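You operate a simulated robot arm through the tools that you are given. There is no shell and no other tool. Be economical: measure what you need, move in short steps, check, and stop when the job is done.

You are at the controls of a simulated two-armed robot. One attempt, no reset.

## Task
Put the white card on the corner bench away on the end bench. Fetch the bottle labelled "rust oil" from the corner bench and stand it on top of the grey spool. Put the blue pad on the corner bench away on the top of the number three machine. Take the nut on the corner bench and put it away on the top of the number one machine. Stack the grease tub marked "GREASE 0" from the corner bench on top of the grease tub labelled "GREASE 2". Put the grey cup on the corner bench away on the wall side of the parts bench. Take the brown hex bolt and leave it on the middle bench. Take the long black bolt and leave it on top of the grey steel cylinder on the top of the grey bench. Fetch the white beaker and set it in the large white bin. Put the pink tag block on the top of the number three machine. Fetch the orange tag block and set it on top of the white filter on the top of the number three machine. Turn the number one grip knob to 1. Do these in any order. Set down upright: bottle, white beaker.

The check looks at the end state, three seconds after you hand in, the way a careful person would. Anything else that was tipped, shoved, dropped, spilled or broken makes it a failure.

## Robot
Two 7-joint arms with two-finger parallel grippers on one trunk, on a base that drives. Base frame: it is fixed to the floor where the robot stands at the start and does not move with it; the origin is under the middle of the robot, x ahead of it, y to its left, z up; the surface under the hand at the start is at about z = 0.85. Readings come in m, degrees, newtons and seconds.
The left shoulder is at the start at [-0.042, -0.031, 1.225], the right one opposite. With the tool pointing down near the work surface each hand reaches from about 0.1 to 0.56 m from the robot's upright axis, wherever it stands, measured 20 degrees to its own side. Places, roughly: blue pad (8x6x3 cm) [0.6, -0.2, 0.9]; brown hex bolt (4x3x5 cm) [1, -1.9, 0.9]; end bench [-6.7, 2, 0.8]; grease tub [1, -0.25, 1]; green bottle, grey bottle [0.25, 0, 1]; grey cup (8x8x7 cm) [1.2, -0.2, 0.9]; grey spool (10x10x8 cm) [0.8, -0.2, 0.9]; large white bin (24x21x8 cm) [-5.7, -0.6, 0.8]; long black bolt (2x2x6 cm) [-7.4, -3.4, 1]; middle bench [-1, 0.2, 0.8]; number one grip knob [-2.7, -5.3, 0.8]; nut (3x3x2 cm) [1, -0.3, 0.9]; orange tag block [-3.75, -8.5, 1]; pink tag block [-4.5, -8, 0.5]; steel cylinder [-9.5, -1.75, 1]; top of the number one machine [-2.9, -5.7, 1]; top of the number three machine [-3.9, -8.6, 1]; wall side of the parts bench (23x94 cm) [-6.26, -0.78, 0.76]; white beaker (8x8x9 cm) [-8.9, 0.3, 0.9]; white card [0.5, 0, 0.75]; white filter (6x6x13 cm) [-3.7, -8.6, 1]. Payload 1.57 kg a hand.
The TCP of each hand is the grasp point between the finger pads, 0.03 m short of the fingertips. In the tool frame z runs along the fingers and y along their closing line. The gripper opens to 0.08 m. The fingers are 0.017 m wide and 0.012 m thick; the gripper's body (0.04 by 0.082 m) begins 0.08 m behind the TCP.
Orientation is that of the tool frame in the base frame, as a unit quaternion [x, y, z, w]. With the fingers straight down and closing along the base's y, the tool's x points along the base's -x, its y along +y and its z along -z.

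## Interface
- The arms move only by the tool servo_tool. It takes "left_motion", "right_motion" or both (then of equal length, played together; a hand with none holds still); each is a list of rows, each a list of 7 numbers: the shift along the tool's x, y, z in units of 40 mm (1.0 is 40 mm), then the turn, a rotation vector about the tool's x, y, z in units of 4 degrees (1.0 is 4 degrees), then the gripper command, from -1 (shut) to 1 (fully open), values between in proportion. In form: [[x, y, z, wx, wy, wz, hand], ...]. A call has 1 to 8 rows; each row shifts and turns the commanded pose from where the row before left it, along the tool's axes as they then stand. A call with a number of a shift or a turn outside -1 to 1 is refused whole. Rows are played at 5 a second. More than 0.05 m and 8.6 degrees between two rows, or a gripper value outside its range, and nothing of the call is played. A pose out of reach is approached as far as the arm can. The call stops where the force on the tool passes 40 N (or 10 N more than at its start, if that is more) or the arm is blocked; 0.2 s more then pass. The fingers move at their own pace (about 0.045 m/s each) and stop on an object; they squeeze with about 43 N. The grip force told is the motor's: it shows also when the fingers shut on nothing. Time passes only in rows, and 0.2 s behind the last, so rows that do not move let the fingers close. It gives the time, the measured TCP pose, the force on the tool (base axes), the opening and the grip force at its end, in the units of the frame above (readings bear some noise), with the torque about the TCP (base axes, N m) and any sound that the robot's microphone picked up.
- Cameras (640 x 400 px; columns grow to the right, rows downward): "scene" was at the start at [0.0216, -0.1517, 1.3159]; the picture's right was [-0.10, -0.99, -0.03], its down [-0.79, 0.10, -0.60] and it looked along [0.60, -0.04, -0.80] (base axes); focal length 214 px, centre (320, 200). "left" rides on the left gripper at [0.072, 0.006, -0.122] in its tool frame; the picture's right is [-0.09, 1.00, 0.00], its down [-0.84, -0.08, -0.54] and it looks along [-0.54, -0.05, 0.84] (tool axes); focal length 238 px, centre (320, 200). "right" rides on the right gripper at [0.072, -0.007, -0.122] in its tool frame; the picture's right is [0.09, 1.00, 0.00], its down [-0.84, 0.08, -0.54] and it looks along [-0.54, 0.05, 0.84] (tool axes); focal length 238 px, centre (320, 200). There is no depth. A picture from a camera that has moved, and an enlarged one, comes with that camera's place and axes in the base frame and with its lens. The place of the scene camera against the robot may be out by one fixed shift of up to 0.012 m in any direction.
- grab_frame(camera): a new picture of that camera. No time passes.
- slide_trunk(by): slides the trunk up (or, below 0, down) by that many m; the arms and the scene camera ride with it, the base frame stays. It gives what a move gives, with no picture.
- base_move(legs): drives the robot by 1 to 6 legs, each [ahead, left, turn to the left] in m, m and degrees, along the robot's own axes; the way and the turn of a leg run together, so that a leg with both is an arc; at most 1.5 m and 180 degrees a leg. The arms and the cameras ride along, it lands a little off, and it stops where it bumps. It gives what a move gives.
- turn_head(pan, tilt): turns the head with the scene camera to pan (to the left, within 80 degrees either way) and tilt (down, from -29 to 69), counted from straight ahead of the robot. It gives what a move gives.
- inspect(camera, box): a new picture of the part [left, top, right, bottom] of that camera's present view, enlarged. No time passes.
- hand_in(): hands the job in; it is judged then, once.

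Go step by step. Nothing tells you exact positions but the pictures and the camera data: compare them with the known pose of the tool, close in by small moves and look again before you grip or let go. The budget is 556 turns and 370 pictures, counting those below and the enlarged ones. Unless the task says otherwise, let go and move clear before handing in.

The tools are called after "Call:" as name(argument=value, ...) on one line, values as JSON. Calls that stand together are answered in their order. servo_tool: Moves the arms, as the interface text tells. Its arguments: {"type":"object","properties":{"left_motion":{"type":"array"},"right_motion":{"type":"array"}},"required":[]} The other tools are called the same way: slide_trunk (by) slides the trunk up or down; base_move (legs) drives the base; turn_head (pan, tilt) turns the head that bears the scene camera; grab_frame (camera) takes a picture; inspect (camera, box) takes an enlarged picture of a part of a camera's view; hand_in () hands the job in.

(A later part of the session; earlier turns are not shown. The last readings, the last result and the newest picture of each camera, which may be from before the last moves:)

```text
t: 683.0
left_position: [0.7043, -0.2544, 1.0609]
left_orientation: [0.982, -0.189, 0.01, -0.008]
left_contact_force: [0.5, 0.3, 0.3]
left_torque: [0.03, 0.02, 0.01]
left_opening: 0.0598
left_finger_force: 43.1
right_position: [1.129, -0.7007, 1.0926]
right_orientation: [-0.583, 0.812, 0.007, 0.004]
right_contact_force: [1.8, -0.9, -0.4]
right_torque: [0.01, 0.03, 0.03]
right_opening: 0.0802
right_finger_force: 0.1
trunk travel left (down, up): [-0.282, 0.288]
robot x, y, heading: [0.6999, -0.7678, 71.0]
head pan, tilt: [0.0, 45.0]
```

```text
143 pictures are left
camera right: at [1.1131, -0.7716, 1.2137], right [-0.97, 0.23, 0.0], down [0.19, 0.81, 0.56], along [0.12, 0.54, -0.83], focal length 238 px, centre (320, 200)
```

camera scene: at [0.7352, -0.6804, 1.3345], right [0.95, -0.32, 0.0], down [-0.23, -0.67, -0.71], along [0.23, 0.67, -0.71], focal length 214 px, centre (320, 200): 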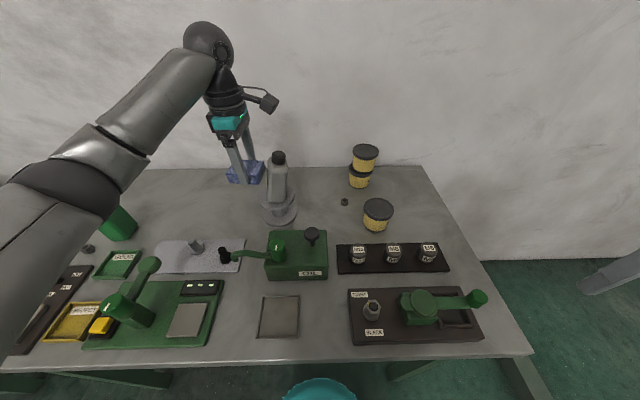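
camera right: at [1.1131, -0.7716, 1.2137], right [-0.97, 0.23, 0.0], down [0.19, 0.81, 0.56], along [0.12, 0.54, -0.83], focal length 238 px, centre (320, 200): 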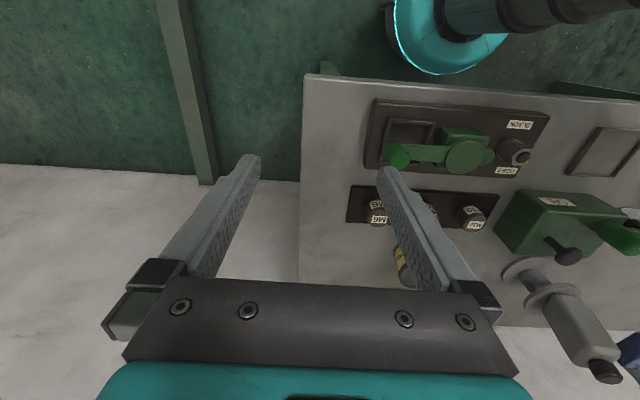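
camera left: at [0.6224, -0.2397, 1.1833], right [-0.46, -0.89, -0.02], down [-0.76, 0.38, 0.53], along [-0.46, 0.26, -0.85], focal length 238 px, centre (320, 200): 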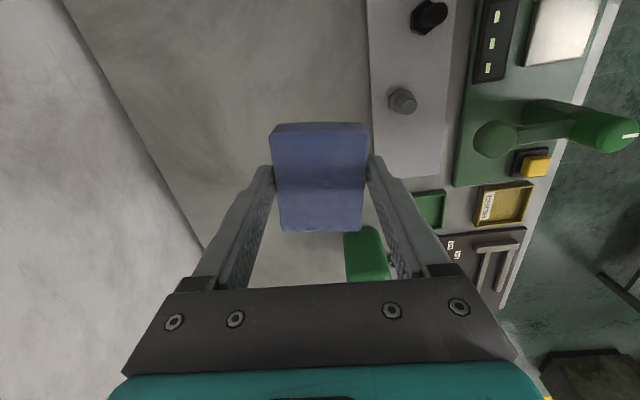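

The first command was refused and the base moved anyway; luckily the bottle still stands untouched. I raise the left hand straight up now.

Call:
servo_tool(left_motion=[[0, 0, -1, 0, 0, 0, -1], [0, 0, -1, 0, 0, 0, -1], [0, 0, -1, 0, 0, 0, -1]])

Call:
inspect(camera="scene", box=[200, 60, 400, 240])

```text
t: 683.8
left_position: [0.702, -0.2553, 1.1795]
left_orientation: [0.982, -0.187, 0.01, -0.008]
left_contact_force: [0.8, 1.5, 0.6]
left_torque: [0.01, 0.03, -0.01]
left_opening: 0.0596
left_finger_force: 42.8
right_position: [1.1285, -0.6994, 1.0934]
right_orientation: [-0.584, 0.812, 0.006, 0.006]
right_contact_force: [0.0, -0.2, -0.6]
right_torque: [0.02, -0.01, 0.0]
right_opening: 0.08
right_finger_force: 0.1
trunk travel left (down, up): [-0.282, 0.288]
robot x, y, heading: [0.7073, -0.7668, 71.0]
head pan, tilt: [0.0, 45.0]
```

```text
2.22 times, centred on (300, 150) of scene
camera zoom: at [0.7347, -0.6806, 1.3346], right [0.95, -0.32, 0.0], down [-0.23, -0.67, -0.71], along [0.23, 0.67, -0.71], focal length 477 px, centre (364, 311)
```

zoom: 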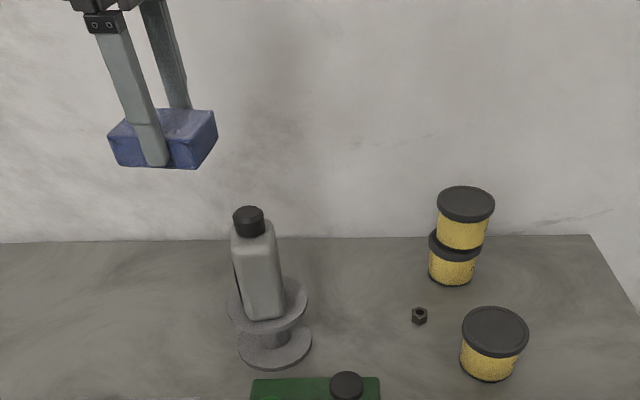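

Bottle, spool and stack are fine. I retract the left hand and bring the right hand over toward the nut.

Call:
servo_tool(left_motion=[[0, 0.8, 0, 0, 0, 0, -1], [0, 0.8, 0, 0, 0, 0, -1], [0, 0.8, 0, 0, 0, 0, -1], [0, 0.8, 0, 0, 0, 0, -1], [0, 0, 0, 0, 0, 0, -1], [0, 0, 0, 0, 0, 0, -1], [0, 0, 0, 0, 0, 0, -1], [0, 0, 0, 0, 0, 0, -1]], right_motion=[[-0.7, 0.7, 0, 0, 0, 0, 1], [-0.7, 0.7, 0, 0, 0, 0, 1], [-0.7, 0.7, 0, 0, 0, 0, 1], [-0.7, 0.7, 0, 0, 0, 0, 1], [-0.7, 0.7, 0, 0, 0, 0, 1], [-0.7, 0.7, 0, 0, 0, 0, 1], [-0.7, 0.7, 0, 0, 0, 0, 1], [-0.7, 0.7, 0, 0, 0, 0, 1]])

Call:
servo_tool(right_motion=[[-0.6, 0.6, 0, 0, -1, 0, 0.6], [-0.6, 0.6, 0.1, 0, -1, 0, 0.6], [-0.6, 0.6, 0.2, 0, -1, 0, 0.6], [-0.3, 0.2, 0.2, 0, -1, 0, 0.6], [0, 0, 0, 0, -1, 0, 0.6], [0, 0, 0, 0, -1, 0, 0.6]])

Call:
grab_frame(camera="right")

Call:
grab_frame(camera="scene")

```text
t: 685.6
left_position: [0.6536, -0.3746, 1.1739]
left_orientation: [0.982, -0.189, 0.011, -0.008]
left_contact_force: [0.6, -0.1, -0.8]
left_torque: [0.01, -0.02, 0.0]
left_opening: 0.0589
left_finger_force: 43.1
right_position: [0.9875, -0.416, 1.1024]
right_orientation: [-0.584, 0.812, 0.005, 0.005]
right_contact_force: [-0.5, 0.1, 0.1]
right_torque: [-0.01, -0.04, 0.03]
right_opening: 0.0799
right_finger_force: 0.0
trunk travel left (down, up): [-0.282, 0.288]
robot x, y, heading: [0.7001, -0.7709, 71.2]
head pan, tilt: [0.0, 45.0]
```

```text
t: 687.0
left_position: [0.6548, -0.3737, 1.1731]
left_orientation: [0.982, -0.189, 0.011, -0.009]
left_contact_force: [-0.2, -0.4, -0.1]
left_torque: [-0.02, 0.01, 0.0]
left_opening: 0.059
left_finger_force: 42.9
right_position: [0.9382, -0.3082, 1.0885]
right_orientation: [-0.569, 0.793, 0.128, 0.175]
right_contact_force: [-0.4, 0.6, -0.2]
right_torque: [0.0, 0.0, 0.04]
right_opening: 0.0639
right_finger_force: 0.0
trunk travel left (down, up): [-0.282, 0.288]
robot x, y, heading: [0.6998, -0.7671, 71.0]
head pan, tilt: [0.0, 45.0]
```

```text
141 pictures are left
camera right: at [0.9086, -0.421, 1.1675], right [-0.97, 0.24, -0.03], down [0.1, 0.52, 0.85], along [0.22, 0.82, -0.53], focal length 238 px, centre (320, 200)
```

right: 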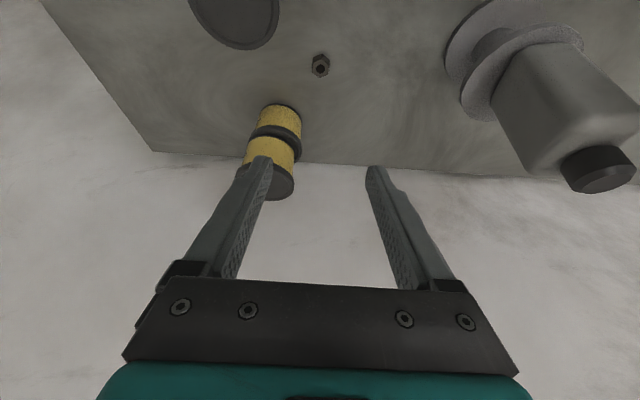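

```text
140 pictures are left
camera scene: at [0.7344, -0.6802, 1.3345], right [0.95, -0.32, 0.0], down [-0.23, -0.67, -0.71], along [0.23, 0.67, -0.71], focal length 214 px, centre (320, 200)
```

scene: 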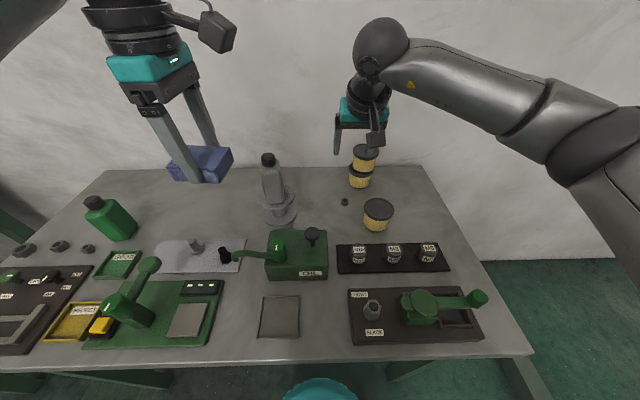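

Call:
servo_tool(right_motion=[[0.4, -0.04, 0.85, 0, 0, 0, 0.6], [0.4, -0.04, 0.85, 0, 0, 0, 0.6], [0.4, -0.04, 0.85, 0, 0, 0, 0.6], [0.16, 0, 0.95, 0, 0, 0, 0.6]])

Call:
grab_frame(camera="right")

```text
t: 688.0
left_position: [0.6548, -0.374, 1.174]
left_orientation: [0.982, -0.19, 0.01, -0.009]
left_contact_force: [0.5, 0.0, -0.6]
left_torque: [-0.01, -0.01, -0.01]
left_opening: 0.0593
left_finger_force: 43.0
right_position: [0.9458, -0.2982, 0.9359]
right_orientation: [-0.569, 0.793, 0.127, 0.175]
right_contact_force: [-0.4, 0.2, 0.5]
right_torque: [-0.02, 0.02, -0.01]
right_opening: 0.0638
right_finger_force: 0.0
trunk travel left (down, up): [-0.282, 0.288]
robot x, y, heading: [0.6996, -0.7664, 71.2]
head pan, tilt: [0.0, 45.0]
```

```text
139 pictures are left
camera right: at [0.916, -0.41, 1.016], right [-0.97, 0.24, -0.04], down [0.1, 0.53, 0.84], along [0.22, 0.82, -0.53], focal length 238 px, centre (320, 200)
```

right: 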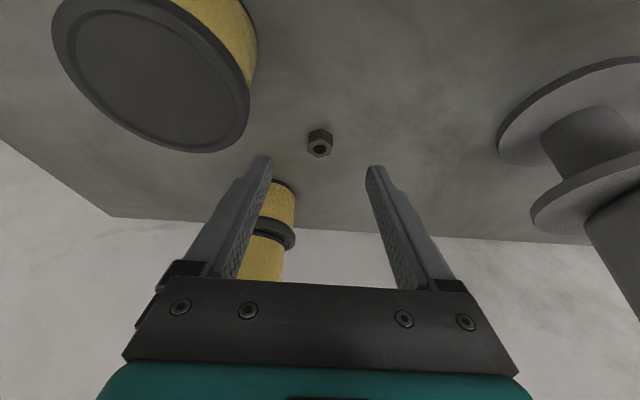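

Call:
servo_tool(right_motion=[[0, 0, 0.5, 0, 0, 0, 0.3], [0, 0, 0.5, 0, 0, 0, 0.3], [0, 0, 0.3, 0, 0, 0, 0.3]])

Call:
grab_frame(camera="right")

```text
t: 688.8
left_position: [0.654, -0.3751, 1.1742]
left_orientation: [0.982, -0.189, 0.011, -0.008]
left_contact_force: [0.5, 0.0, -0.2]
left_torque: [0.0, -0.02, 0.0]
left_opening: 0.0592
left_finger_force: 43.1
right_position: [0.9521, -0.2803, 0.8896]
right_orientation: [-0.57, 0.793, 0.129, 0.174]
right_contact_force: [0.2, -0.2, -0.8]
right_torque: [-0.01, 0.0, 0.02]
right_opening: 0.052
right_finger_force: 0.1
trunk travel left (down, up): [-0.282, 0.288]
robot x, y, heading: [0.7003, -0.7661, 71.0]
head pan, tilt: [0.0, 45.0]
```

```text
138 pictures are left
camera right: at [0.9233, -0.3912, 0.9693], right [-0.97, 0.24, -0.03], down [0.1, 0.53, 0.84], along [0.22, 0.82, -0.53], focal length 238 px, centre (320, 200)
```

right: 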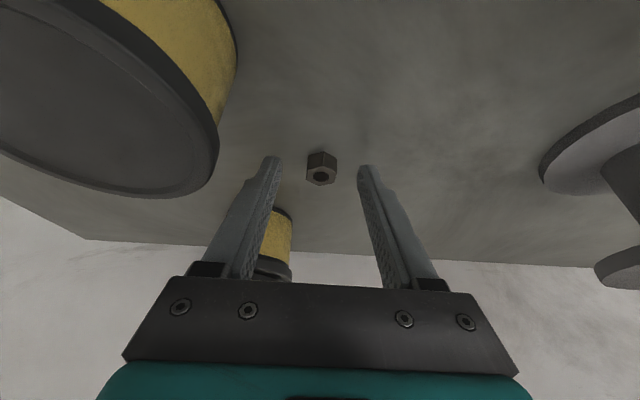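

Call:
servo_tool(right_motion=[[0, 0, 0.12, 0, 0, 0, 0.2], [0, 0, 0, 0, 0, 0, -0.5], [0, 0, 0, 0, 0, 0, -1], [0, 0, 0, 0, 0, 0, -1], [0, 0, 0, 0, 0, 0, -1]])

Call:
servo_tool(right_motion=[[0, 0, -0.6, 0, 0, 0, -1], [0, 0, -0.9, 0, 0, 0, -1], [0, 0, -0.9, 0, 0, 0, -1]])

Call:
grab_frame(camera="right")

```text
t: 690.0
left_position: [0.6559, -0.3736, 1.1743]
left_orientation: [0.982, -0.19, 0.01, -0.009]
left_contact_force: [0.6, 0.2, 0.1]
left_torque: [-0.02, 0.01, 0.01]
left_opening: 0.0592
left_finger_force: 42.7
right_position: [0.9531, -0.2777, 0.8863]
right_orientation: [-0.569, 0.793, 0.127, 0.173]
right_contact_force: [-0.2, -0.1, 0.0]
right_torque: [0.01, 0.0, -0.04]
right_opening: 0.0206
right_finger_force: 33.6
trunk travel left (down, up): [-0.282, 0.288]
robot x, y, heading: [0.7038, -0.7678, 71.2]
head pan, tilt: [0.0, 45.0]
```

```text
t: 690.8
left_position: [0.6543, -0.3747, 1.1735]
left_orientation: [0.982, -0.19, 0.01, -0.009]
left_contact_force: [0.1, 0.2, -0.1]
left_torque: [0.01, 0.02, 0.04]
left_opening: 0.0587
left_finger_force: 43.0
right_position: [0.9435, -0.3151, 0.9737]
right_orientation: [-0.569, 0.793, 0.127, 0.174]
right_contact_force: [1.3, -0.2, -0.3]
right_torque: [-0.02, 0.01, -0.03]
right_opening: 0.0203
right_finger_force: 33.8
trunk travel left (down, up): [-0.282, 0.288]
robot x, y, heading: [0.7026, -0.7716, 71.0]
head pan, tilt: [0.0, 45.0]
```

```text
137 pictures are left
camera right: at [0.9131, -0.4277, 1.0546], right [-0.97, 0.24, -0.03], down [0.1, 0.53, 0.84], along [0.22, 0.82, -0.54], focal length 238 px, centre (320, 200)
```

right: 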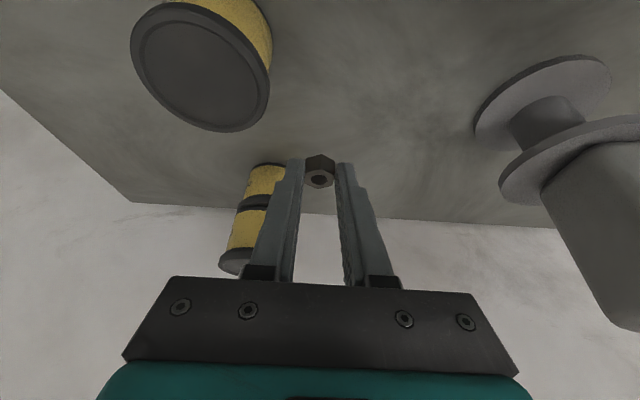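

The nut is held. I untilt and retract the right hand, raise up, back out and look south for the way to the machines.

Call:
servo_tool(right_motion=[[0.6, 0, -0.6, 0, 1, 0, -1], [0.6, 0, -0.6, 0, 1, 0, -1], [0.7, 0, -0.5, 0, 1, 0, -1], [0.7, 0, -0.5, 0, 1, 0, -1], [0.8, 0, -0.4, 0, 1, 0, -1], [0.8, 0, -0.3, 0, 1, 0, -1], [0.8, 0, 0, 0, 0, 0, -1]])

Call:
slide_trunk(by=0.08)

Call:
base_move(legs=[[-0.5, 0, 0], [0, 0, 90], [0, 0, 90], [0.05, 0, 0]])

Call:
turn_head(pan=0, tilt=20)

Call:
grab_frame(camera="scene")

```text
t: 692.4
left_position: [0.6547, -0.3745, 1.175]
left_orientation: [0.982, -0.189, 0.01, -0.008]
left_contact_force: [0.6, -0.1, 0.4]
left_torque: [0.0, -0.03, 0.0]
left_opening: 0.0588
left_finger_force: 42.9
right_position: [0.8707, -0.5323, 1.045]
right_orientation: [-0.584, 0.812, 0.006, 0.005]
right_contact_force: [-0.9, 0.6, -1.1]
right_torque: [-0.02, -0.02, 0.0]
right_opening: 0.0204
right_finger_force: 34.2
trunk travel left (down, up): [-0.282, 0.288]
robot x, y, heading: [0.6973, -0.7659, 71.6]
head pan, tilt: [0.0, 45.0]
```

```text
t: 693.5
left_position: [0.6532, -0.3748, 1.2549]
left_orientation: [0.982, -0.189, 0.011, -0.008]
left_contact_force: [0.1, -0.3, 0.6]
left_torque: [0.0, 0.02, 0.0]
left_opening: 0.0587
left_finger_force: 43.0
right_position: [0.8701, -0.5311, 1.1248]
right_orientation: [-0.583, 0.812, 0.006, 0.005]
right_contact_force: [-0.4, -0.1, 0.7]
right_torque: [-0.01, -0.02, -0.02]
right_opening: 0.0203
right_finger_force: 34.0
trunk travel left (down, up): [-0.362, 0.208]
robot x, y, heading: [0.7007, -0.7703, 70.8]
head pan, tilt: [0.0, 45.0]
```

```text
t: 704.7
left_position: [0.5606, -1.6942, 1.253]
left_orientation: [0.196, 0.98, -0.008, -0.009]
left_contact_force: [0.6, -0.4, -0.2]
left_torque: [0.03, -0.02, -0.01]
left_opening: 0.0586
left_finger_force: 43.0
right_position: [0.3474, -1.5348, 1.1244]
right_orientation: [0.816, 0.578, -0.005, 0.005]
right_contact_force: [0.0, -0.3, -0.4]
right_torque: [0.04, -0.02, 0.0]
right_opening: 0.0204
right_finger_force: 34.2
trunk travel left (down, up): [-0.362, 0.208]
robot x, y, heading: [0.519, -1.3023, -109.6]
head pan, tilt: [0.0, 45.0]
```

```text
t: 705.5
left_position: [0.5609, -1.6915, 1.2528]
left_orientation: [0.197, 0.98, -0.008, -0.011]
left_contact_force: [-0.4, -0.7, -0.9]
left_torque: [0.02, 0.01, 0.03]
left_opening: 0.0586
left_finger_force: 43.5
right_position: [0.3474, -1.533, 1.1243]
right_orientation: [0.816, 0.579, -0.005, 0.006]
right_contact_force: [-0.1, 0.5, -0.6]
right_torque: [0.0, 0.01, -0.02]
right_opening: 0.0202
right_finger_force: 33.9
trunk travel left (down, up): [-0.362, 0.208]
robot x, y, heading: [0.5166, -1.2975, -109.8]
head pan, tilt: [0.0, 20.0]
```

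```text
136 pictures are left
camera scene: at [0.4891, -1.3928, 1.4531], right [-0.94, 0.34, 0.0], down [0.12, 0.32, -0.94], along [-0.32, -0.88, -0.34], focal length 214 px, centre (320, 200)
```

scene: 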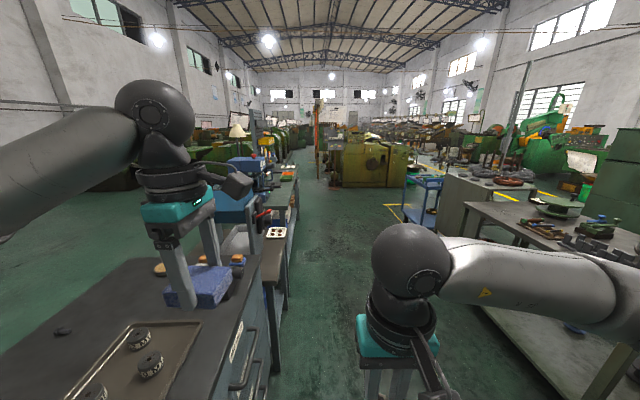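

The aisle leads toward an olive machine, which should be number one. I drive along it in steps.

Call:
base_move(legs=[[0, -0.5, 0], [1.3, 0, 0], [1.2, 0, 0]])

Call:
turn_head(pan=-15, tilt=20)

Call:
grab_frame(camera="scene")

```text
t: 720.2
left_position: [-0.6427, -3.8762, 1.2535]
left_orientation: [0.168, 0.986, -0.009, -0.01]
left_contact_force: [0.2, 0.2, -1.1]
left_torque: [-0.05, 0.0, 0.02]
left_opening: 0.0588
left_finger_force: 43.0
right_position: [-0.8655, -3.728, 1.1252]
right_orientation: [0.8, 0.6, -0.006, 0.006]
right_contact_force: [0.3, -0.6, 0.2]
right_torque: [0.03, 0.03, -0.02]
right_opening: 0.0204
right_finger_force: 33.7
trunk travel left (down, up): [-0.362, 0.208]
robot x, y, heading: [-0.7069, -3.4808, -106.7]
head pan, tilt: [0.0, 20.0]
```

```text
t: 720.9
left_position: [-0.6422, -3.8757, 1.2547]
left_orientation: [0.169, 0.986, -0.009, -0.01]
left_contact_force: [-0.4, -0.5, -0.7]
left_torque: [0.0, 0.02, -0.01]
left_opening: 0.0587
left_finger_force: 43.5
right_position: [-0.8647, -3.7285, 1.1247]
right_orientation: [0.8, 0.601, -0.005, 0.006]
right_contact_force: [-0.5, -0.6, -0.1]
right_torque: [-0.02, 0.02, -0.02]
right_opening: 0.0204
right_finger_force: 34.1
trunk travel left (down, up): [-0.362, 0.208]
robot x, y, heading: [-0.7089, -3.4888, -106.5]
head pan, tilt: [-15.0, 20.0]
```

```text
135 pictures are left
camera scene: at [-0.7532, -3.571, 1.4532], right [-0.85, 0.52, 0.0], down [0.18, 0.29, -0.94], along [-0.49, -0.8, -0.34], focal length 214 px, centre (320, 200)
```

scene: 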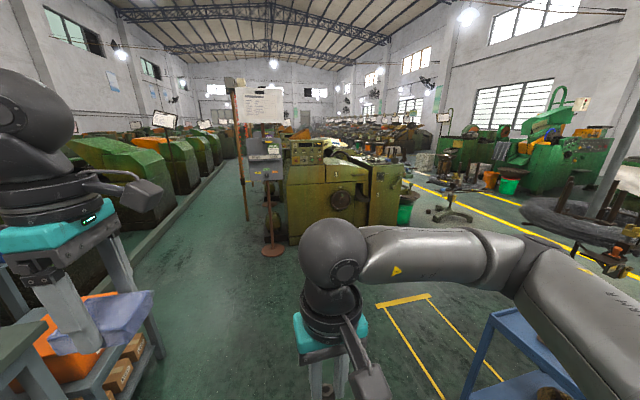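

Call:
inspect(camera="scene", box=[210, 70, 430, 260])

```text
2.11 times, centred on (320, 165) of scene
camera zoom: at [-0.7532, -3.571, 1.4532], right [-0.85, 0.52, 0.0], down [0.18, 0.29, -0.94], along [-0.49, -0.8, -0.34], focal length 452 px, centre (320, 274)
```

zoom: 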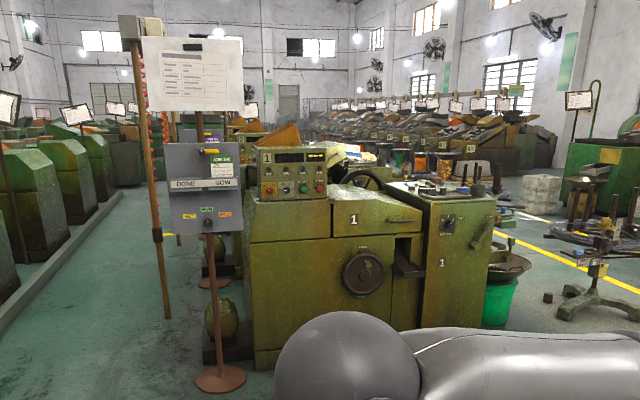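

Machine one is clearly marked, with a grip knob on its right block. I go round the trolley and stand before that block.

Call:
base_move(legs=[[1.2, 0, 0], [0, -1.4, 0]])

Call:
turn_head(pan=0, tilt=30)

Call:
grab_frame(camera="scene")

```text
t: 733.6
left_position: [-2.3233, -4.6545, 1.2528]
left_orientation: [0.149, 0.989, -0.009, -0.01]
left_contact_force: [0.6, -0.8, 0.3]
left_torque: [-0.01, 0.05, -0.03]
left_opening: 0.0589
left_finger_force: 42.4
right_position: [-2.5516, -4.5136, 1.1243]
right_orientation: [0.787, 0.617, -0.005, 0.006]
right_contact_force: [-0.4, 0.8, -0.7]
right_torque: [0.0, 0.01, -0.01]
right_opening: 0.0202
right_finger_force: 34.0
trunk travel left (down, up): [-0.362, 0.208]
robot x, y, heading: [-2.4, -4.2635, -104.3]
head pan, tilt: [-15.0, 20.0]
```

```text
t: 734.4
left_position: [-2.3238, -4.6535, 1.2529]
left_orientation: [0.149, 0.989, -0.009, -0.01]
left_contact_force: [-0.4, -0.3, -0.6]
left_torque: [0.01, -0.02, 0.01]
left_opening: 0.0589
left_finger_force: 43.1
right_position: [-2.552, -4.5134, 1.1253]
right_orientation: [0.787, 0.617, -0.005, 0.006]
right_contact_force: [0.1, 0.4, -0.6]
right_torque: [0.03, -0.01, 0.0]
right_opening: 0.0202
right_finger_force: 33.9
trunk travel left (down, up): [-0.362, 0.208]
robot x, y, heading: [-2.4024, -4.2649, -104.1]
head pan, tilt: [0.0, 30.0]
```

```text
133 pictures are left
camera scene: at [-2.4226, -4.3598, 1.4372], right [-0.97, 0.25, 0.0], down [0.12, 0.48, -0.87], along [-0.21, -0.84, -0.5], focal length 214 px, centre (320, 200)
```

scene: 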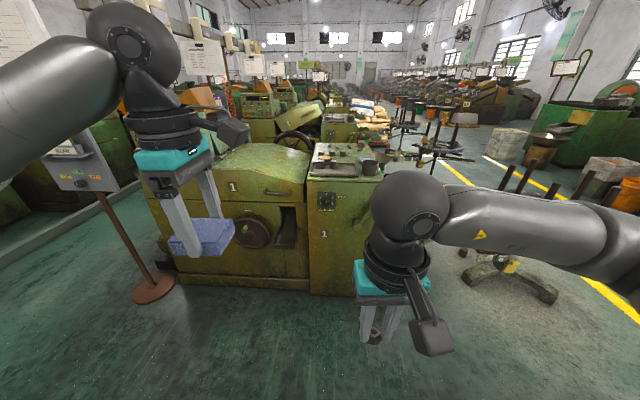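

Call:
inspect(camera="scene", box=[215, 120, 415, 300])

```text
2.22 times, centred on (315, 210) of scene
camera zoom: at [-2.4226, -4.3598, 1.4372], right [-0.97, 0.25, 0.0], down [0.12, 0.48, -0.87], along [-0.21, -0.84, -0.5], focal length 477 px, centre (331, 178)
```

zoom: 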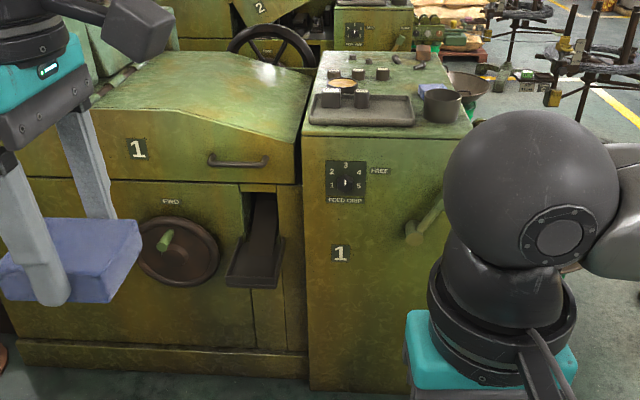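

Call:
inspect(camera="scene", box=[345, 182, 395, 217])

Call:
inspect(camera="scene", box=[345, 135, 435, 190])

```text
11.43 times, centred on (370, 200) of scene
camera zoom: at [-2.4226, -4.3598, 1.4372], right [-0.97, 0.25, 0.0], down [0.12, 0.48, -0.87], along [-0.21, -0.84, -0.5], focal length 2451 px, centre (-251, 206)
```

zoom: 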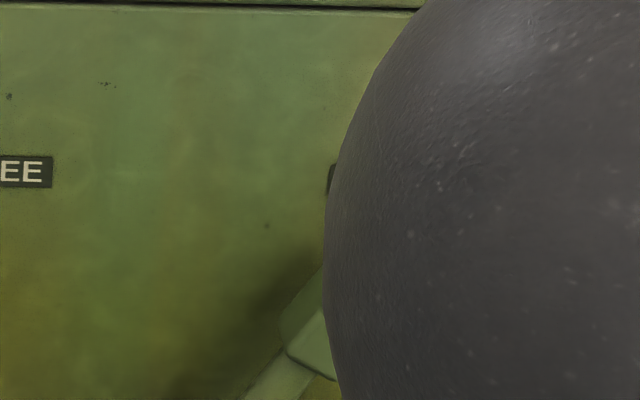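

```text
7.11 times, centred on (390, 162) of scene
camera zoom: at [-2.4226, -4.3598, 1.4372], right [-0.97, 0.25, 0.0], down [0.12, 0.48, -0.87], along [-0.21, -0.84, -0.5], focal length 1525 px, centre (-178, 467)
```

zoom: 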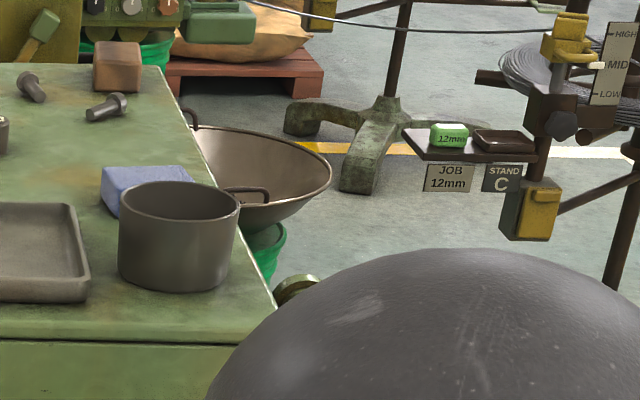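

Call:
inspect(camera="scene", box=[300, 182, 364, 222])

Call:
inspect(camera="scene", box=[300, 135, 396, 195])

```text
10.00 times, centred on (332, 202) of scene
camera zoom: at [-2.4226, -4.3598, 1.4372], right [-0.97, 0.25, 0.0], down [0.12, 0.48, -0.87], along [-0.21, -0.84, -0.5], focal length 2145 px, centre (200, 180)
```

zoom: 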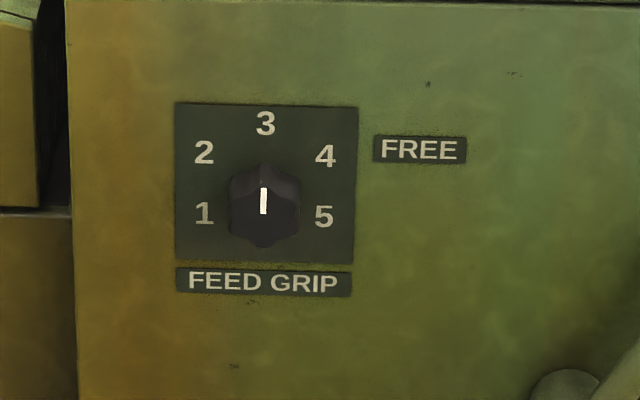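

```text
6.67 times, centred on (348, 165) of scene
camera zoom: at [-2.4226, -4.3598, 1.4372], right [-0.97, 0.25, 0.0], down [0.12, 0.48, -0.87], along [-0.21, -0.84, -0.5], focal length 1430 px, centre (133, 433)
```

zoom: 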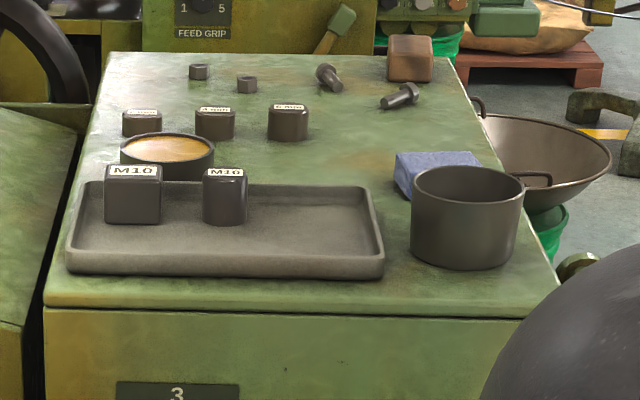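

The knob now points at 3, with 1 at the lower left. First I place the nut: there is a free spot on the block's top behind the tray. I move in closer.

Call:
base_move(legs=[[0, 0, -4], [0.5, 0, 0]])

Call:
servo_tool(right_motion=[[-0.5, 0, 0, 0, -1, 0, -1], [-0.5, 0, 0, 0, -1, 0, -1], [-0.5, 0, 0, 0, -1, 0, -1], [-0.5, 0, 0, 0, -1, 0, -1], [-0.5, 0, 0, 0, -1, 0, -1], [-0.5, 0, 0, 0, -1, 0, -1]])

Call:
grab_frame(camera="right")

Call:
grab_frame(camera="scene")

```text
t: 737.8
left_position: [-2.5027, -5.1334, 1.253]
left_orientation: [0.179, 0.984, -0.009, -0.011]
left_contact_force: [0.7, 0.1, 0.0]
left_torque: [-0.01, 0.0, 0.03]
left_opening: 0.0588
left_finger_force: 43.2
right_position: [-2.7215, -4.9791, 1.1249]
right_orientation: [0.806, 0.591, -0.005, 0.007]
right_contact_force: [0.4, -0.1, 0.3]
right_torque: [-0.01, 0.02, -0.01]
right_opening: 0.0201
right_finger_force: 34.2
trunk travel left (down, up): [-0.362, 0.208]
robot x, y, heading: [-2.5563, -4.7409, -108.0]
head pan, tilt: [0.0, 30.0]
```

```text
t: 739.2
left_position: [-2.5026, -5.1329, 1.2538]
left_orientation: [0.18, 0.984, -0.008, -0.011]
left_contact_force: [-0.3, 0.5, -0.7]
left_torque: [0.03, 0.0, -0.01]
left_opening: 0.0591
left_finger_force: 42.5
right_position: [-2.7591, -5.0935, 1.1462]
right_orientation: [0.787, 0.578, -0.172, 0.13]
right_contact_force: [0.3, -0.6, 0.4]
right_torque: [0.03, 0.0, 0.01]
right_opening: 0.0204
right_finger_force: 34.1
trunk travel left (down, up): [-0.362, 0.208]
robot x, y, heading: [-2.5589, -4.7367, -108.0]
head pan, tilt: [0.0, 30.0]
```

```text
127 pictures are left
camera right: at [-2.7291, -4.9793, 1.2255], right [0.98, -0.22, -0.03], down [-0.09, -0.53, 0.85], along [-0.2, -0.82, -0.53], focal length 238 px, centre (320, 200)
```

right: 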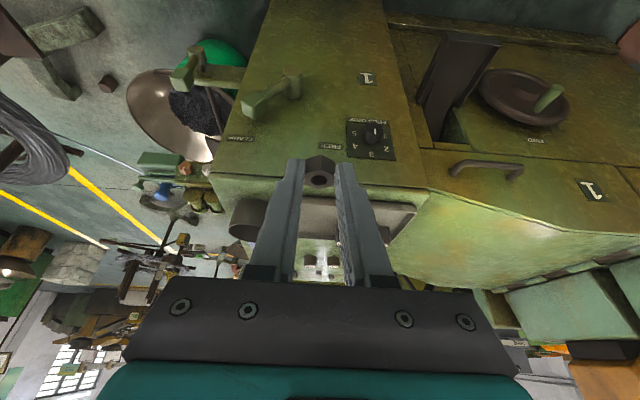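

```text
126 pictures are left
camera scene: at [-2.5833, -4.8323, 1.4371], right [-0.95, 0.31, 0.0], down [0.15, 0.48, -0.87], along [-0.27, -0.82, -0.5], focal length 214 px, centre (320, 200)
```

scene: 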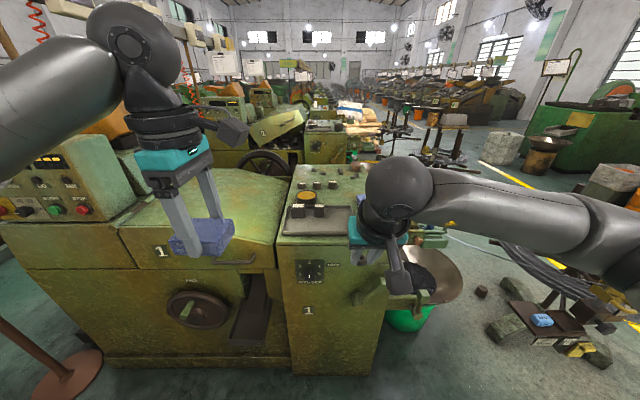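

Call:
inspect(camera="scene", box=[268, 155, 380, 225])

```text
5.71 times, centred on (324, 190) of scene
camera zoom: at [-2.5833, -4.8323, 1.4371], right [-0.95, 0.31, 0.0], down [0.15, 0.48, -0.87], along [-0.27, -0.82, -0.5], focal length 1226 px, centre (297, 257)
```

zoom: 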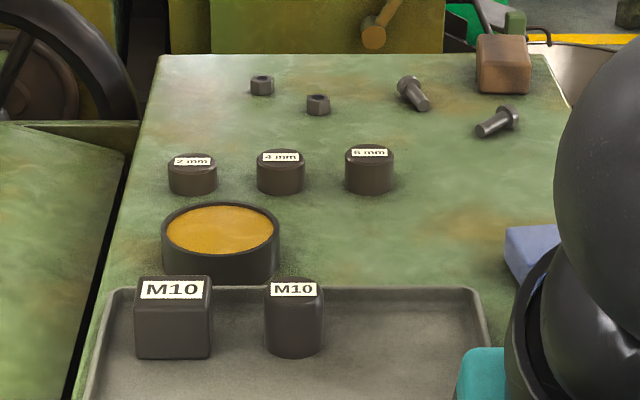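

The block's top is at about 0.965; I choose the spot (-2.90, -5.56) right behind the tray. I move in 0.3 m.

Call:
base_move(legs=[[0.31, 0.034, 0]])

Call:
grab_frame(camera="right")

```text
t: 741.3
left_position: [-2.572, -5.4484, 1.2537]
left_orientation: [0.183, 0.983, -0.008, -0.01]
left_contact_force: [1.0, 0.5, -0.2]
left_torque: [-0.02, 0.01, -0.03]
left_opening: 0.0587
left_finger_force: 43.5
right_position: [-2.8254, -5.407, 1.1452]
right_orientation: [0.79, 0.574, -0.174, 0.129]
right_contact_force: [1.2, 0.0, 0.2]
right_torque: [0.02, 0.0, -0.03]
right_opening: 0.0204
right_finger_force: 34.0
trunk travel left (down, up): [-0.362, 0.208]
robot x, y, heading: [-2.6241, -5.0546, -108.1]
head pan, tilt: [0.0, 30.0]
```

```text
124 pictures are left
camera right: at [-2.7971, -5.2932, 1.2254], right [0.97, -0.23, -0.03], down [-0.09, -0.53, 0.84], along [-0.21, -0.82, -0.54], focal length 238 px, centre (320, 200)
```

right: 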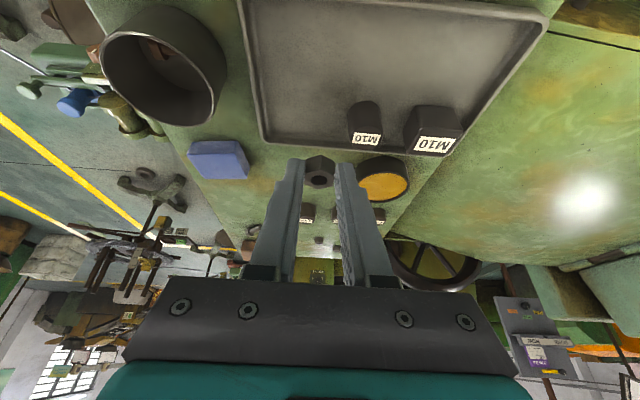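

Call:
servo_tool(right_motion=[[-0.72, -0.19, 0.5, 0, 0, 0, -1], [-0.72, -0.19, 0.5, 0, 0, 0, -1], [-0.71, -0.19, 0.6, 0, 0, 0, -1], [0, 0, 0.9, 0, 0, 0, -1], [0, 0, 0.9, 0, 0, 0, -1], [0, 0, 0.9, 0, 0, 0, -1]])

Call:
grab_frame(camera="right")

Call:
inspect(camera="scene", box=[240, 160, 384, 250])

```text
t: 742.7
left_position: [-2.5709, -5.4476, 1.2538]
left_orientation: [0.183, 0.983, -0.008, -0.011]
left_contact_force: [0.1, 0.3, -0.3]
left_torque: [0.01, 0.0, -0.03]
left_opening: 0.0585
left_finger_force: 42.4
right_position: [-2.8925, -5.5467, 1.0231]
right_orientation: [0.789, 0.575, -0.173, 0.13]
right_contact_force: [0.8, 0.2, 0.8]
right_torque: [0.01, -0.01, 0.03]
right_opening: 0.0202
right_finger_force: 34.4
trunk travel left (down, up): [-0.362, 0.208]
robot x, y, heading: [-2.6205, -5.0539, -108.5]
head pan, tilt: [0.0, 30.0]
```

```text
123 pictures are left
camera right: at [-2.863, -5.4323, 1.1036], right [0.97, -0.23, -0.03], down [-0.09, -0.53, 0.84], along [-0.21, -0.82, -0.54], focal length 238 px, centre (320, 200)
```

right: 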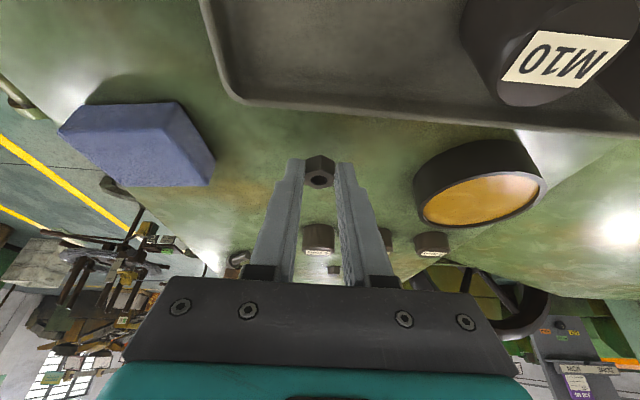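

```text
4.44 times, centred on (312, 205) of scene
camera zoom: at [-2.6503, -5.147, 1.4371], right [-0.95, 0.31, 0.0], down [0.16, 0.48, -0.87], along [-0.27, -0.82, -0.5], focal length 953 px, centre (356, 178)
```

zoom: 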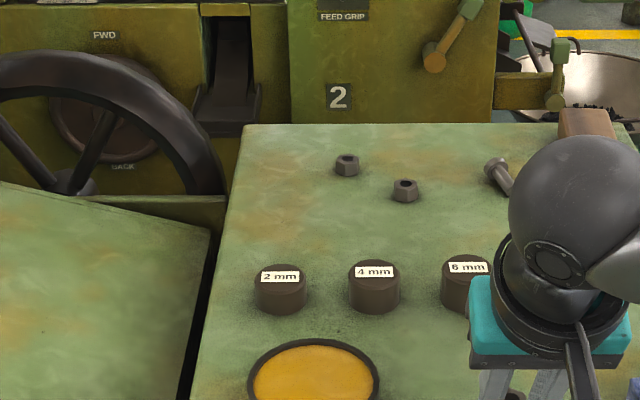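

Call:
servo_tool(right_motion=[[0.13, 0, 0.27, 0, 0, 0, -1], [0.08, 0, 0.17, 0, 0, 0, -1]])

Call:
servo_tool(right_motion=[[0.05, 0, 0.1, 0, 0, 0, -1]])

Call:
inspect(camera="right", box=[240, 110, 400, 210])

```text
t: 743.3
left_position: [-2.5723, -5.4461, 1.2542]
left_orientation: [0.183, 0.983, -0.009, -0.01]
left_contact_force: [0.3, -0.2, -0.4]
left_torque: [0.02, -0.01, 0.02]
left_opening: 0.0588
left_finger_force: 42.8
right_position: [-2.8934, -5.5434, 1.0055]
right_orientation: [0.789, 0.575, -0.173, 0.129]
right_contact_force: [0.1, 0.4, -0.7]
right_torque: [0.02, -0.01, -0.03]
right_opening: 0.0202
right_finger_force: 34.2
trunk travel left (down, up): [-0.362, 0.208]
robot x, y, heading: [-2.6207, -5.0547, -108.0]
head pan, tilt: [0.0, 30.0]
```

```text
t: 743.7
left_position: [-2.5713, -5.446, 1.2551]
left_orientation: [0.184, 0.983, -0.01, -0.011]
left_contact_force: [-0.2, -0.6, -1.2]
left_torque: [0.01, -0.03, -0.01]
left_opening: 0.0588
left_finger_force: 43.1
right_position: [-2.8931, -5.5444, 1.005]
right_orientation: [0.789, 0.574, -0.175, 0.132]
right_contact_force: [0.3, 2.5, 16.4]
right_torque: [-0.09, 0.12, -0.07]
right_opening: 0.0201
right_finger_force: 33.4
trunk travel left (down, up): [-0.362, 0.208]
robot x, y, heading: [-2.6201, -5.0543, -107.9]
head pan, tilt: [0.0, 30.0]
```

```text
4.00 times, centred on (320, 160) of right
camera zoom: at [-2.8634, -5.4294, 1.0843], right [0.97, -0.23, -0.03], down [-0.09, -0.52, 0.85], along [-0.21, -0.82, -0.53], focal length 953 px, centre (320, 360)
```

zoom: 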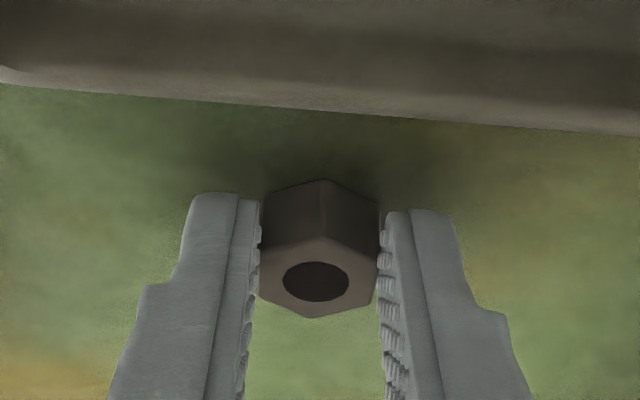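

Contact. I release and withdraw along the fingers.

Call:
servo_tool(right_motion=[[0, 0, -0.02, 0, 0, 0, -0.4], [0, 0, 0, 0, 0, 0, 0.0], [0, 0, 0, 0, 0, 0, 0.1], [0, 0, -0.7, 0, 0, 0, 0.1], [0, 0, -1, 0, 0, 0, 0.1], [0, 0, -1, 0, 0, 0, 0.1]])

Call:
grab_frame(camera="right")

```text
t: 745.1
left_position: [-2.5708, -5.4471, 1.2533]
left_orientation: [0.183, 0.983, -0.009, -0.011]
left_contact_force: [0.3, -0.1, -0.9]
left_torque: [0.03, 0.0, 0.02]
left_opening: 0.0586
left_finger_force: 43.5
right_position: [-2.8807, -5.4974, 1.1025]
right_orientation: [0.79, 0.574, -0.173, 0.128]
right_contact_force: [-0.3, 0.4, -0.7]
right_torque: [-0.02, -0.01, -0.02]
right_opening: 0.0438
right_finger_force: 0.1
trunk travel left (down, up): [-0.362, 0.208]
robot x, y, heading: [-2.6222, -5.0557, -108.2]
head pan, tilt: [0.0, 30.0]
```

```text
120 pictures are left
camera right: at [-2.8512, -5.383, 1.1819], right [0.97, -0.23, -0.04], down [-0.09, -0.53, 0.84], along [-0.21, -0.82, -0.53], focal length 238 px, centre (320, 200)
```

right: 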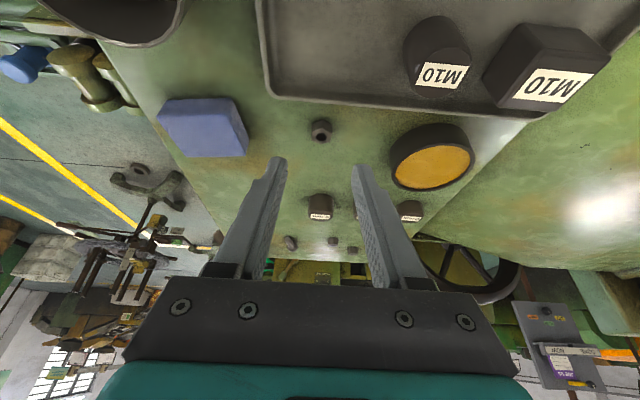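

The nut lies flat on the machine top. Next the grip knob at about (-2.71, -5.36, 0.82): I back off, and pitch the right hand to horizontal.

Call:
base_move(legs=[[-0.3, 0.1, 0]])

Call:
servo_tool(right_motion=[[0.5, 0, 0, 0, -1, 0, 1], [0.5, 0, 0, 0, -1, 0, 1], [0.5, 0, 0, 0, -1, 0, 1], [0, 0, 0, 0, -1, 0, 1], [0, 0, 0, 0, -1, 0, 1], [0, 0, 0, 0, -1, 0, 1], [0, 0, 0, 0, -1, 0, 1], [0, 0, 0, 0, -1, 0, 1]])

Call:
servo_tool(right_motion=[[0, 0, 0, 0, -1, 0, 1], [0, 0, 0, 0, -1, 0, 1], [0, 0, 0, 0, -1, 0, 1], [0, 0, 0, 0, -1, 0, 1], [0, 0, 0, 0, -1, 0, 1], [0, 0, 0, 0, -1, 0, 1], [0, 0, 0, 0, -1, 0, 1], [0, 0, 0, 0, -1, 0, 1]])

Call:
slide_trunk(by=-0.2)

Call:
grab_frame(camera="right")

Call:
grab_frame(camera="scene")

```text
t: 747.2
left_position: [-2.3819, -5.1939, 1.2539]
left_orientation: [0.183, 0.983, -0.009, -0.011]
left_contact_force: [-0.8, 0.6, -0.6]
left_torque: [-0.04, 0.0, 0.04]
left_opening: 0.0588
left_finger_force: 42.8
right_position: [-2.6906, -5.2447, 1.1019]
right_orientation: [0.79, 0.574, -0.173, 0.129]
right_contact_force: [0.3, -0.1, 0.9]
right_torque: [-0.01, 0.0, 0.02]
right_opening: 0.0439
right_finger_force: 0.1
trunk travel left (down, up): [-0.362, 0.208]
robot x, y, heading: [-2.4304, -4.8026, -108.1]
head pan, tilt: [0.0, 30.0]
```

```text
t: 749.0
left_position: [-2.3816, -5.1949, 1.2545]
left_orientation: [0.182, 0.983, -0.008, -0.01]
left_contact_force: [-0.2, 0.2, -0.7]
left_torque: [0.01, -0.04, 0.01]
left_opening: 0.0591
left_finger_force: 42.8
right_position: [-2.6762, -5.1959, 1.0738]
right_orientation: [0.725, 0.526, -0.359, 0.264]
right_contact_force: [-0.1, 0.4, 0.2]
right_torque: [-0.01, 0.0, 0.0]
right_opening: 0.0799
right_finger_force: 0.2
right hand out of reach, approached as far as the arm can: row 8
trunk travel left (down, up): [-0.362, 0.208]
robot x, y, heading: [-2.4342, -4.8001, -108.2]
head pan, tilt: [0.0, 30.0]
```

```text
t: 750.9
left_position: [-2.3821, -5.1953, 1.253]
left_orientation: [0.183, 0.983, -0.008, -0.011]
left_contact_force: [-0.2, 0.4, -0.1]
left_torque: [0.0, -0.02, 0.0]
left_opening: 0.0585
left_finger_force: 42.8
right_position: [-2.6756, -5.195, 1.0729]
right_orientation: [0.724, 0.527, -0.358, 0.264]
right_contact_force: [0.6, -0.3, -0.1]
right_torque: [0.01, 0.0, 0.01]
right_opening: 0.0798
right_finger_force: 0.1
right hand out of reach, approached as far as the arm can: row 1, 2, 3, 4, 5, 6, 7, 8
trunk travel left (down, up): [-0.362, 0.208]
robot x, y, heading: [-2.4305, -4.8014, -108.0]
head pan, tilt: [0.0, 30.0]
```

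```text
t: 753.0
left_position: [-2.3815, -5.195, 1.0548]
left_orientation: [0.183, 0.983, -0.008, -0.011]
left_contact_force: [0.0, -0.8, -0.4]
left_torque: [0.01, -0.01, 0.01]
left_opening: 0.0588
left_finger_force: 42.8
right_position: [-2.6764, -5.1957, 0.8727]
right_orientation: [0.724, 0.527, -0.358, 0.264]
right_contact_force: [1.0, -0.1, -0.2]
right_torque: [-0.02, 0.0, 0.03]
right_opening: 0.08
right_finger_force: 0.2
trunk travel left (down, up): [-0.162, 0.408]
robot x, y, heading: [-2.4327, -4.801, -108.5]
head pan, tilt: [0.0, 30.0]
```

```text
119 pictures are left
camera right: at [-2.6388, -5.059, 0.8888], right [0.96, -0.25, -0.07], down [0.05, -0.09, 0.99], along [-0.26, -0.96, -0.08], focal length 238 px, centre (320, 200)
```

right: 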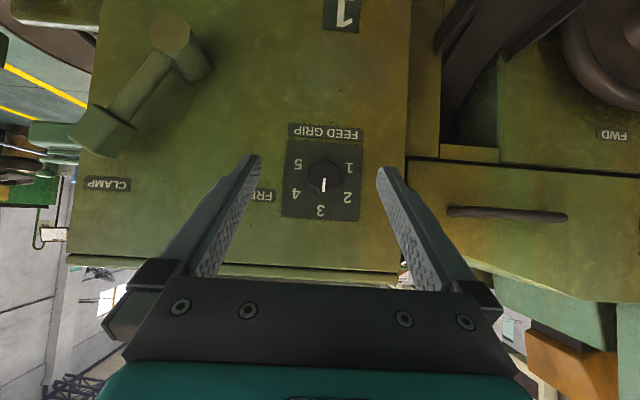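

```text
118 pictures are left
camera scene: at [-2.4604, -4.8943, 1.2372], right [-0.95, 0.31, 0.0], down [0.16, 0.47, -0.87], along [-0.27, -0.82, -0.5], focal length 214 px, centre (320, 200)
```

scene: 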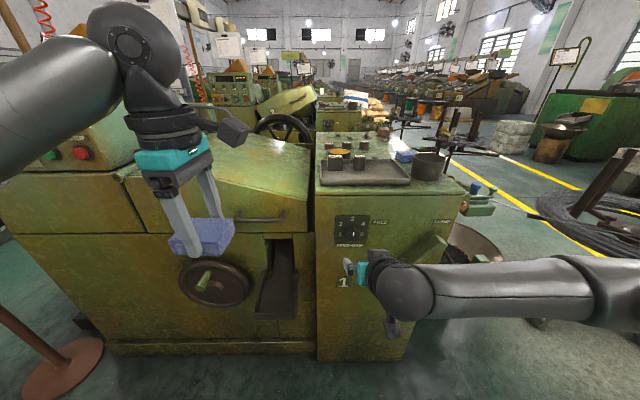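

The dial is seen straight on: numbers in 60-degree steps, 1 is 120 degrees counter-clockwise from 3. With the trunk lower I continue pitching the hand to horizontal.

Call:
servo_tool(right_motion=[[0, 0, 0, 0, -1, 0, 1], [0, 0, 0, 0, -1, 0, 1], [0, 0, 0, 0, -1, 0, 1], [0, 0, 0, 0, -1, 0, 1], [0, 0, 0, 0, -1, 0, 1], [0, 0, 0, 0, -1, 0, 1], [0, 0, 0, 0, -1, 0, 1], [0, 0, 0, 0, -1, 0, 1]])

```text
t: 754.8
left_position: [-2.3824, -5.1949, 1.0542]
left_orientation: [0.184, 0.983, -0.009, -0.01]
left_contact_force: [0.2, -0.5, -1.0]
left_torque: [-0.02, 0.02, 0.03]
left_opening: 0.0588
left_finger_force: 43.2
right_position: [-2.6763, -5.1953, 0.8736]
right_orientation: [0.724, 0.526, -0.36, 0.264]
right_contact_force: [-0.2, -0.1, -0.7]
right_torque: [0.0, 0.02, -0.01]
right_opening: 0.0799
right_finger_force: 0.1
right hand out of reach, approached as far as the arm can: row 1, 2, 3, 4, 5, 6, 7, 8
trunk travel left (down, up): [-0.162, 0.408]
robot x, y, heading: [-2.4294, -4.8023, -108.2]
head pan, tilt: [0.0, 30.0]
```

Call:
base_move(legs=[[-0.2, 0, 0]])

Call:
servo_tool(right_motion=[[-0.6, 0, 0.7, 0, 0, 0, 1], [-0.6, 0, 0.7, 0, 0, 0, 1], [-0.6, 0, 0.7, 0, 0, 0, 1], [-0.4, 0, 0.5, 0, -1, 0, 1], [0, 0, 0, 0, -1, 0, 1], [0, 0, 0, 0, -1, 0, 1], [0, 0, 0, 0, -1, 0, 1], [0, 0, 0, 0, -1, 0, 1]])

Call:
servo_tool(right_motion=[[0, 0, 0, 0, -1, 0, 1], [0, 0, 0, 0, -1, 0, 1], [0, 0, 0, 0, -1, 0, 1], [0, 0, 0, 0, -1, 0, 1]])

```text
t: 756.4
left_position: [-2.3151, -5.0013, 1.0543]
left_orientation: [0.179, 0.984, -0.008, -0.011]
left_contact_force: [-0.1, 0.1, -1.0]
left_torque: [-0.02, 0.03, 0.01]
left_opening: 0.0589
left_finger_force: 43.3
right_position: [-2.6088, -5.0046, 0.8729]
right_orientation: [0.722, 0.529, -0.357, 0.265]
right_contact_force: [0.0, 0.0, -1.0]
right_torque: [-0.04, 0.01, 0.02]
right_opening: 0.0801
right_finger_force: 0.1
trunk travel left (down, up): [-0.162, 0.408]
robot x, y, heading: [-2.3678, -4.6078, -107.6]
head pan, tilt: [0.0, 30.0]
```

```text
t: 758.2
left_position: [-2.3143, -5.0022, 1.0538]
left_orientation: [0.179, 0.984, -0.009, -0.011]
left_contact_force: [-0.5, -0.3, -1.4]
left_torque: [0.02, 0.01, -0.01]
left_opening: 0.0588
left_finger_force: 43.0
right_position: [-2.6077, -5.1398, 0.8749]
right_orientation: [0.686, 0.512, -0.404, 0.321]
right_contact_force: [-0.2, -0.1, 1.0]
right_torque: [0.02, 0.01, 0.03]
right_opening: 0.08
right_finger_force: 0.0
right hand out of reach, approached as far as the arm can: row 5, 6, 7, 8
trunk travel left (down, up): [-0.162, 0.408]
robot x, y, heading: [-2.3681, -4.6107, -107.9]
head pan, tilt: [0.0, 30.0]
```

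```text
t: 759.2
left_position: [-2.315, -5.0013, 1.0538]
left_orientation: [0.179, 0.984, -0.009, -0.01]
left_contact_force: [0.1, -0.6, -0.6]
left_torque: [0.02, -0.02, -0.02]
left_opening: 0.0587
left_finger_force: 43.1
right_position: [-2.608, -5.1391, 0.8749]
right_orientation: [0.687, 0.511, -0.405, 0.321]
right_contact_force: [0.5, 0.2, -0.4]
right_torque: [0.0, -0.04, -0.03]
right_opening: 0.08
right_finger_force: 0.1
right hand out of reach, approached as far as the arm can: row 1, 2, 3, 4
trunk travel left (down, up): [-0.162, 0.408]
robot x, y, heading: [-2.3731, -4.6116, -107.8]
head pan, tilt: [0.0, 30.0]
```

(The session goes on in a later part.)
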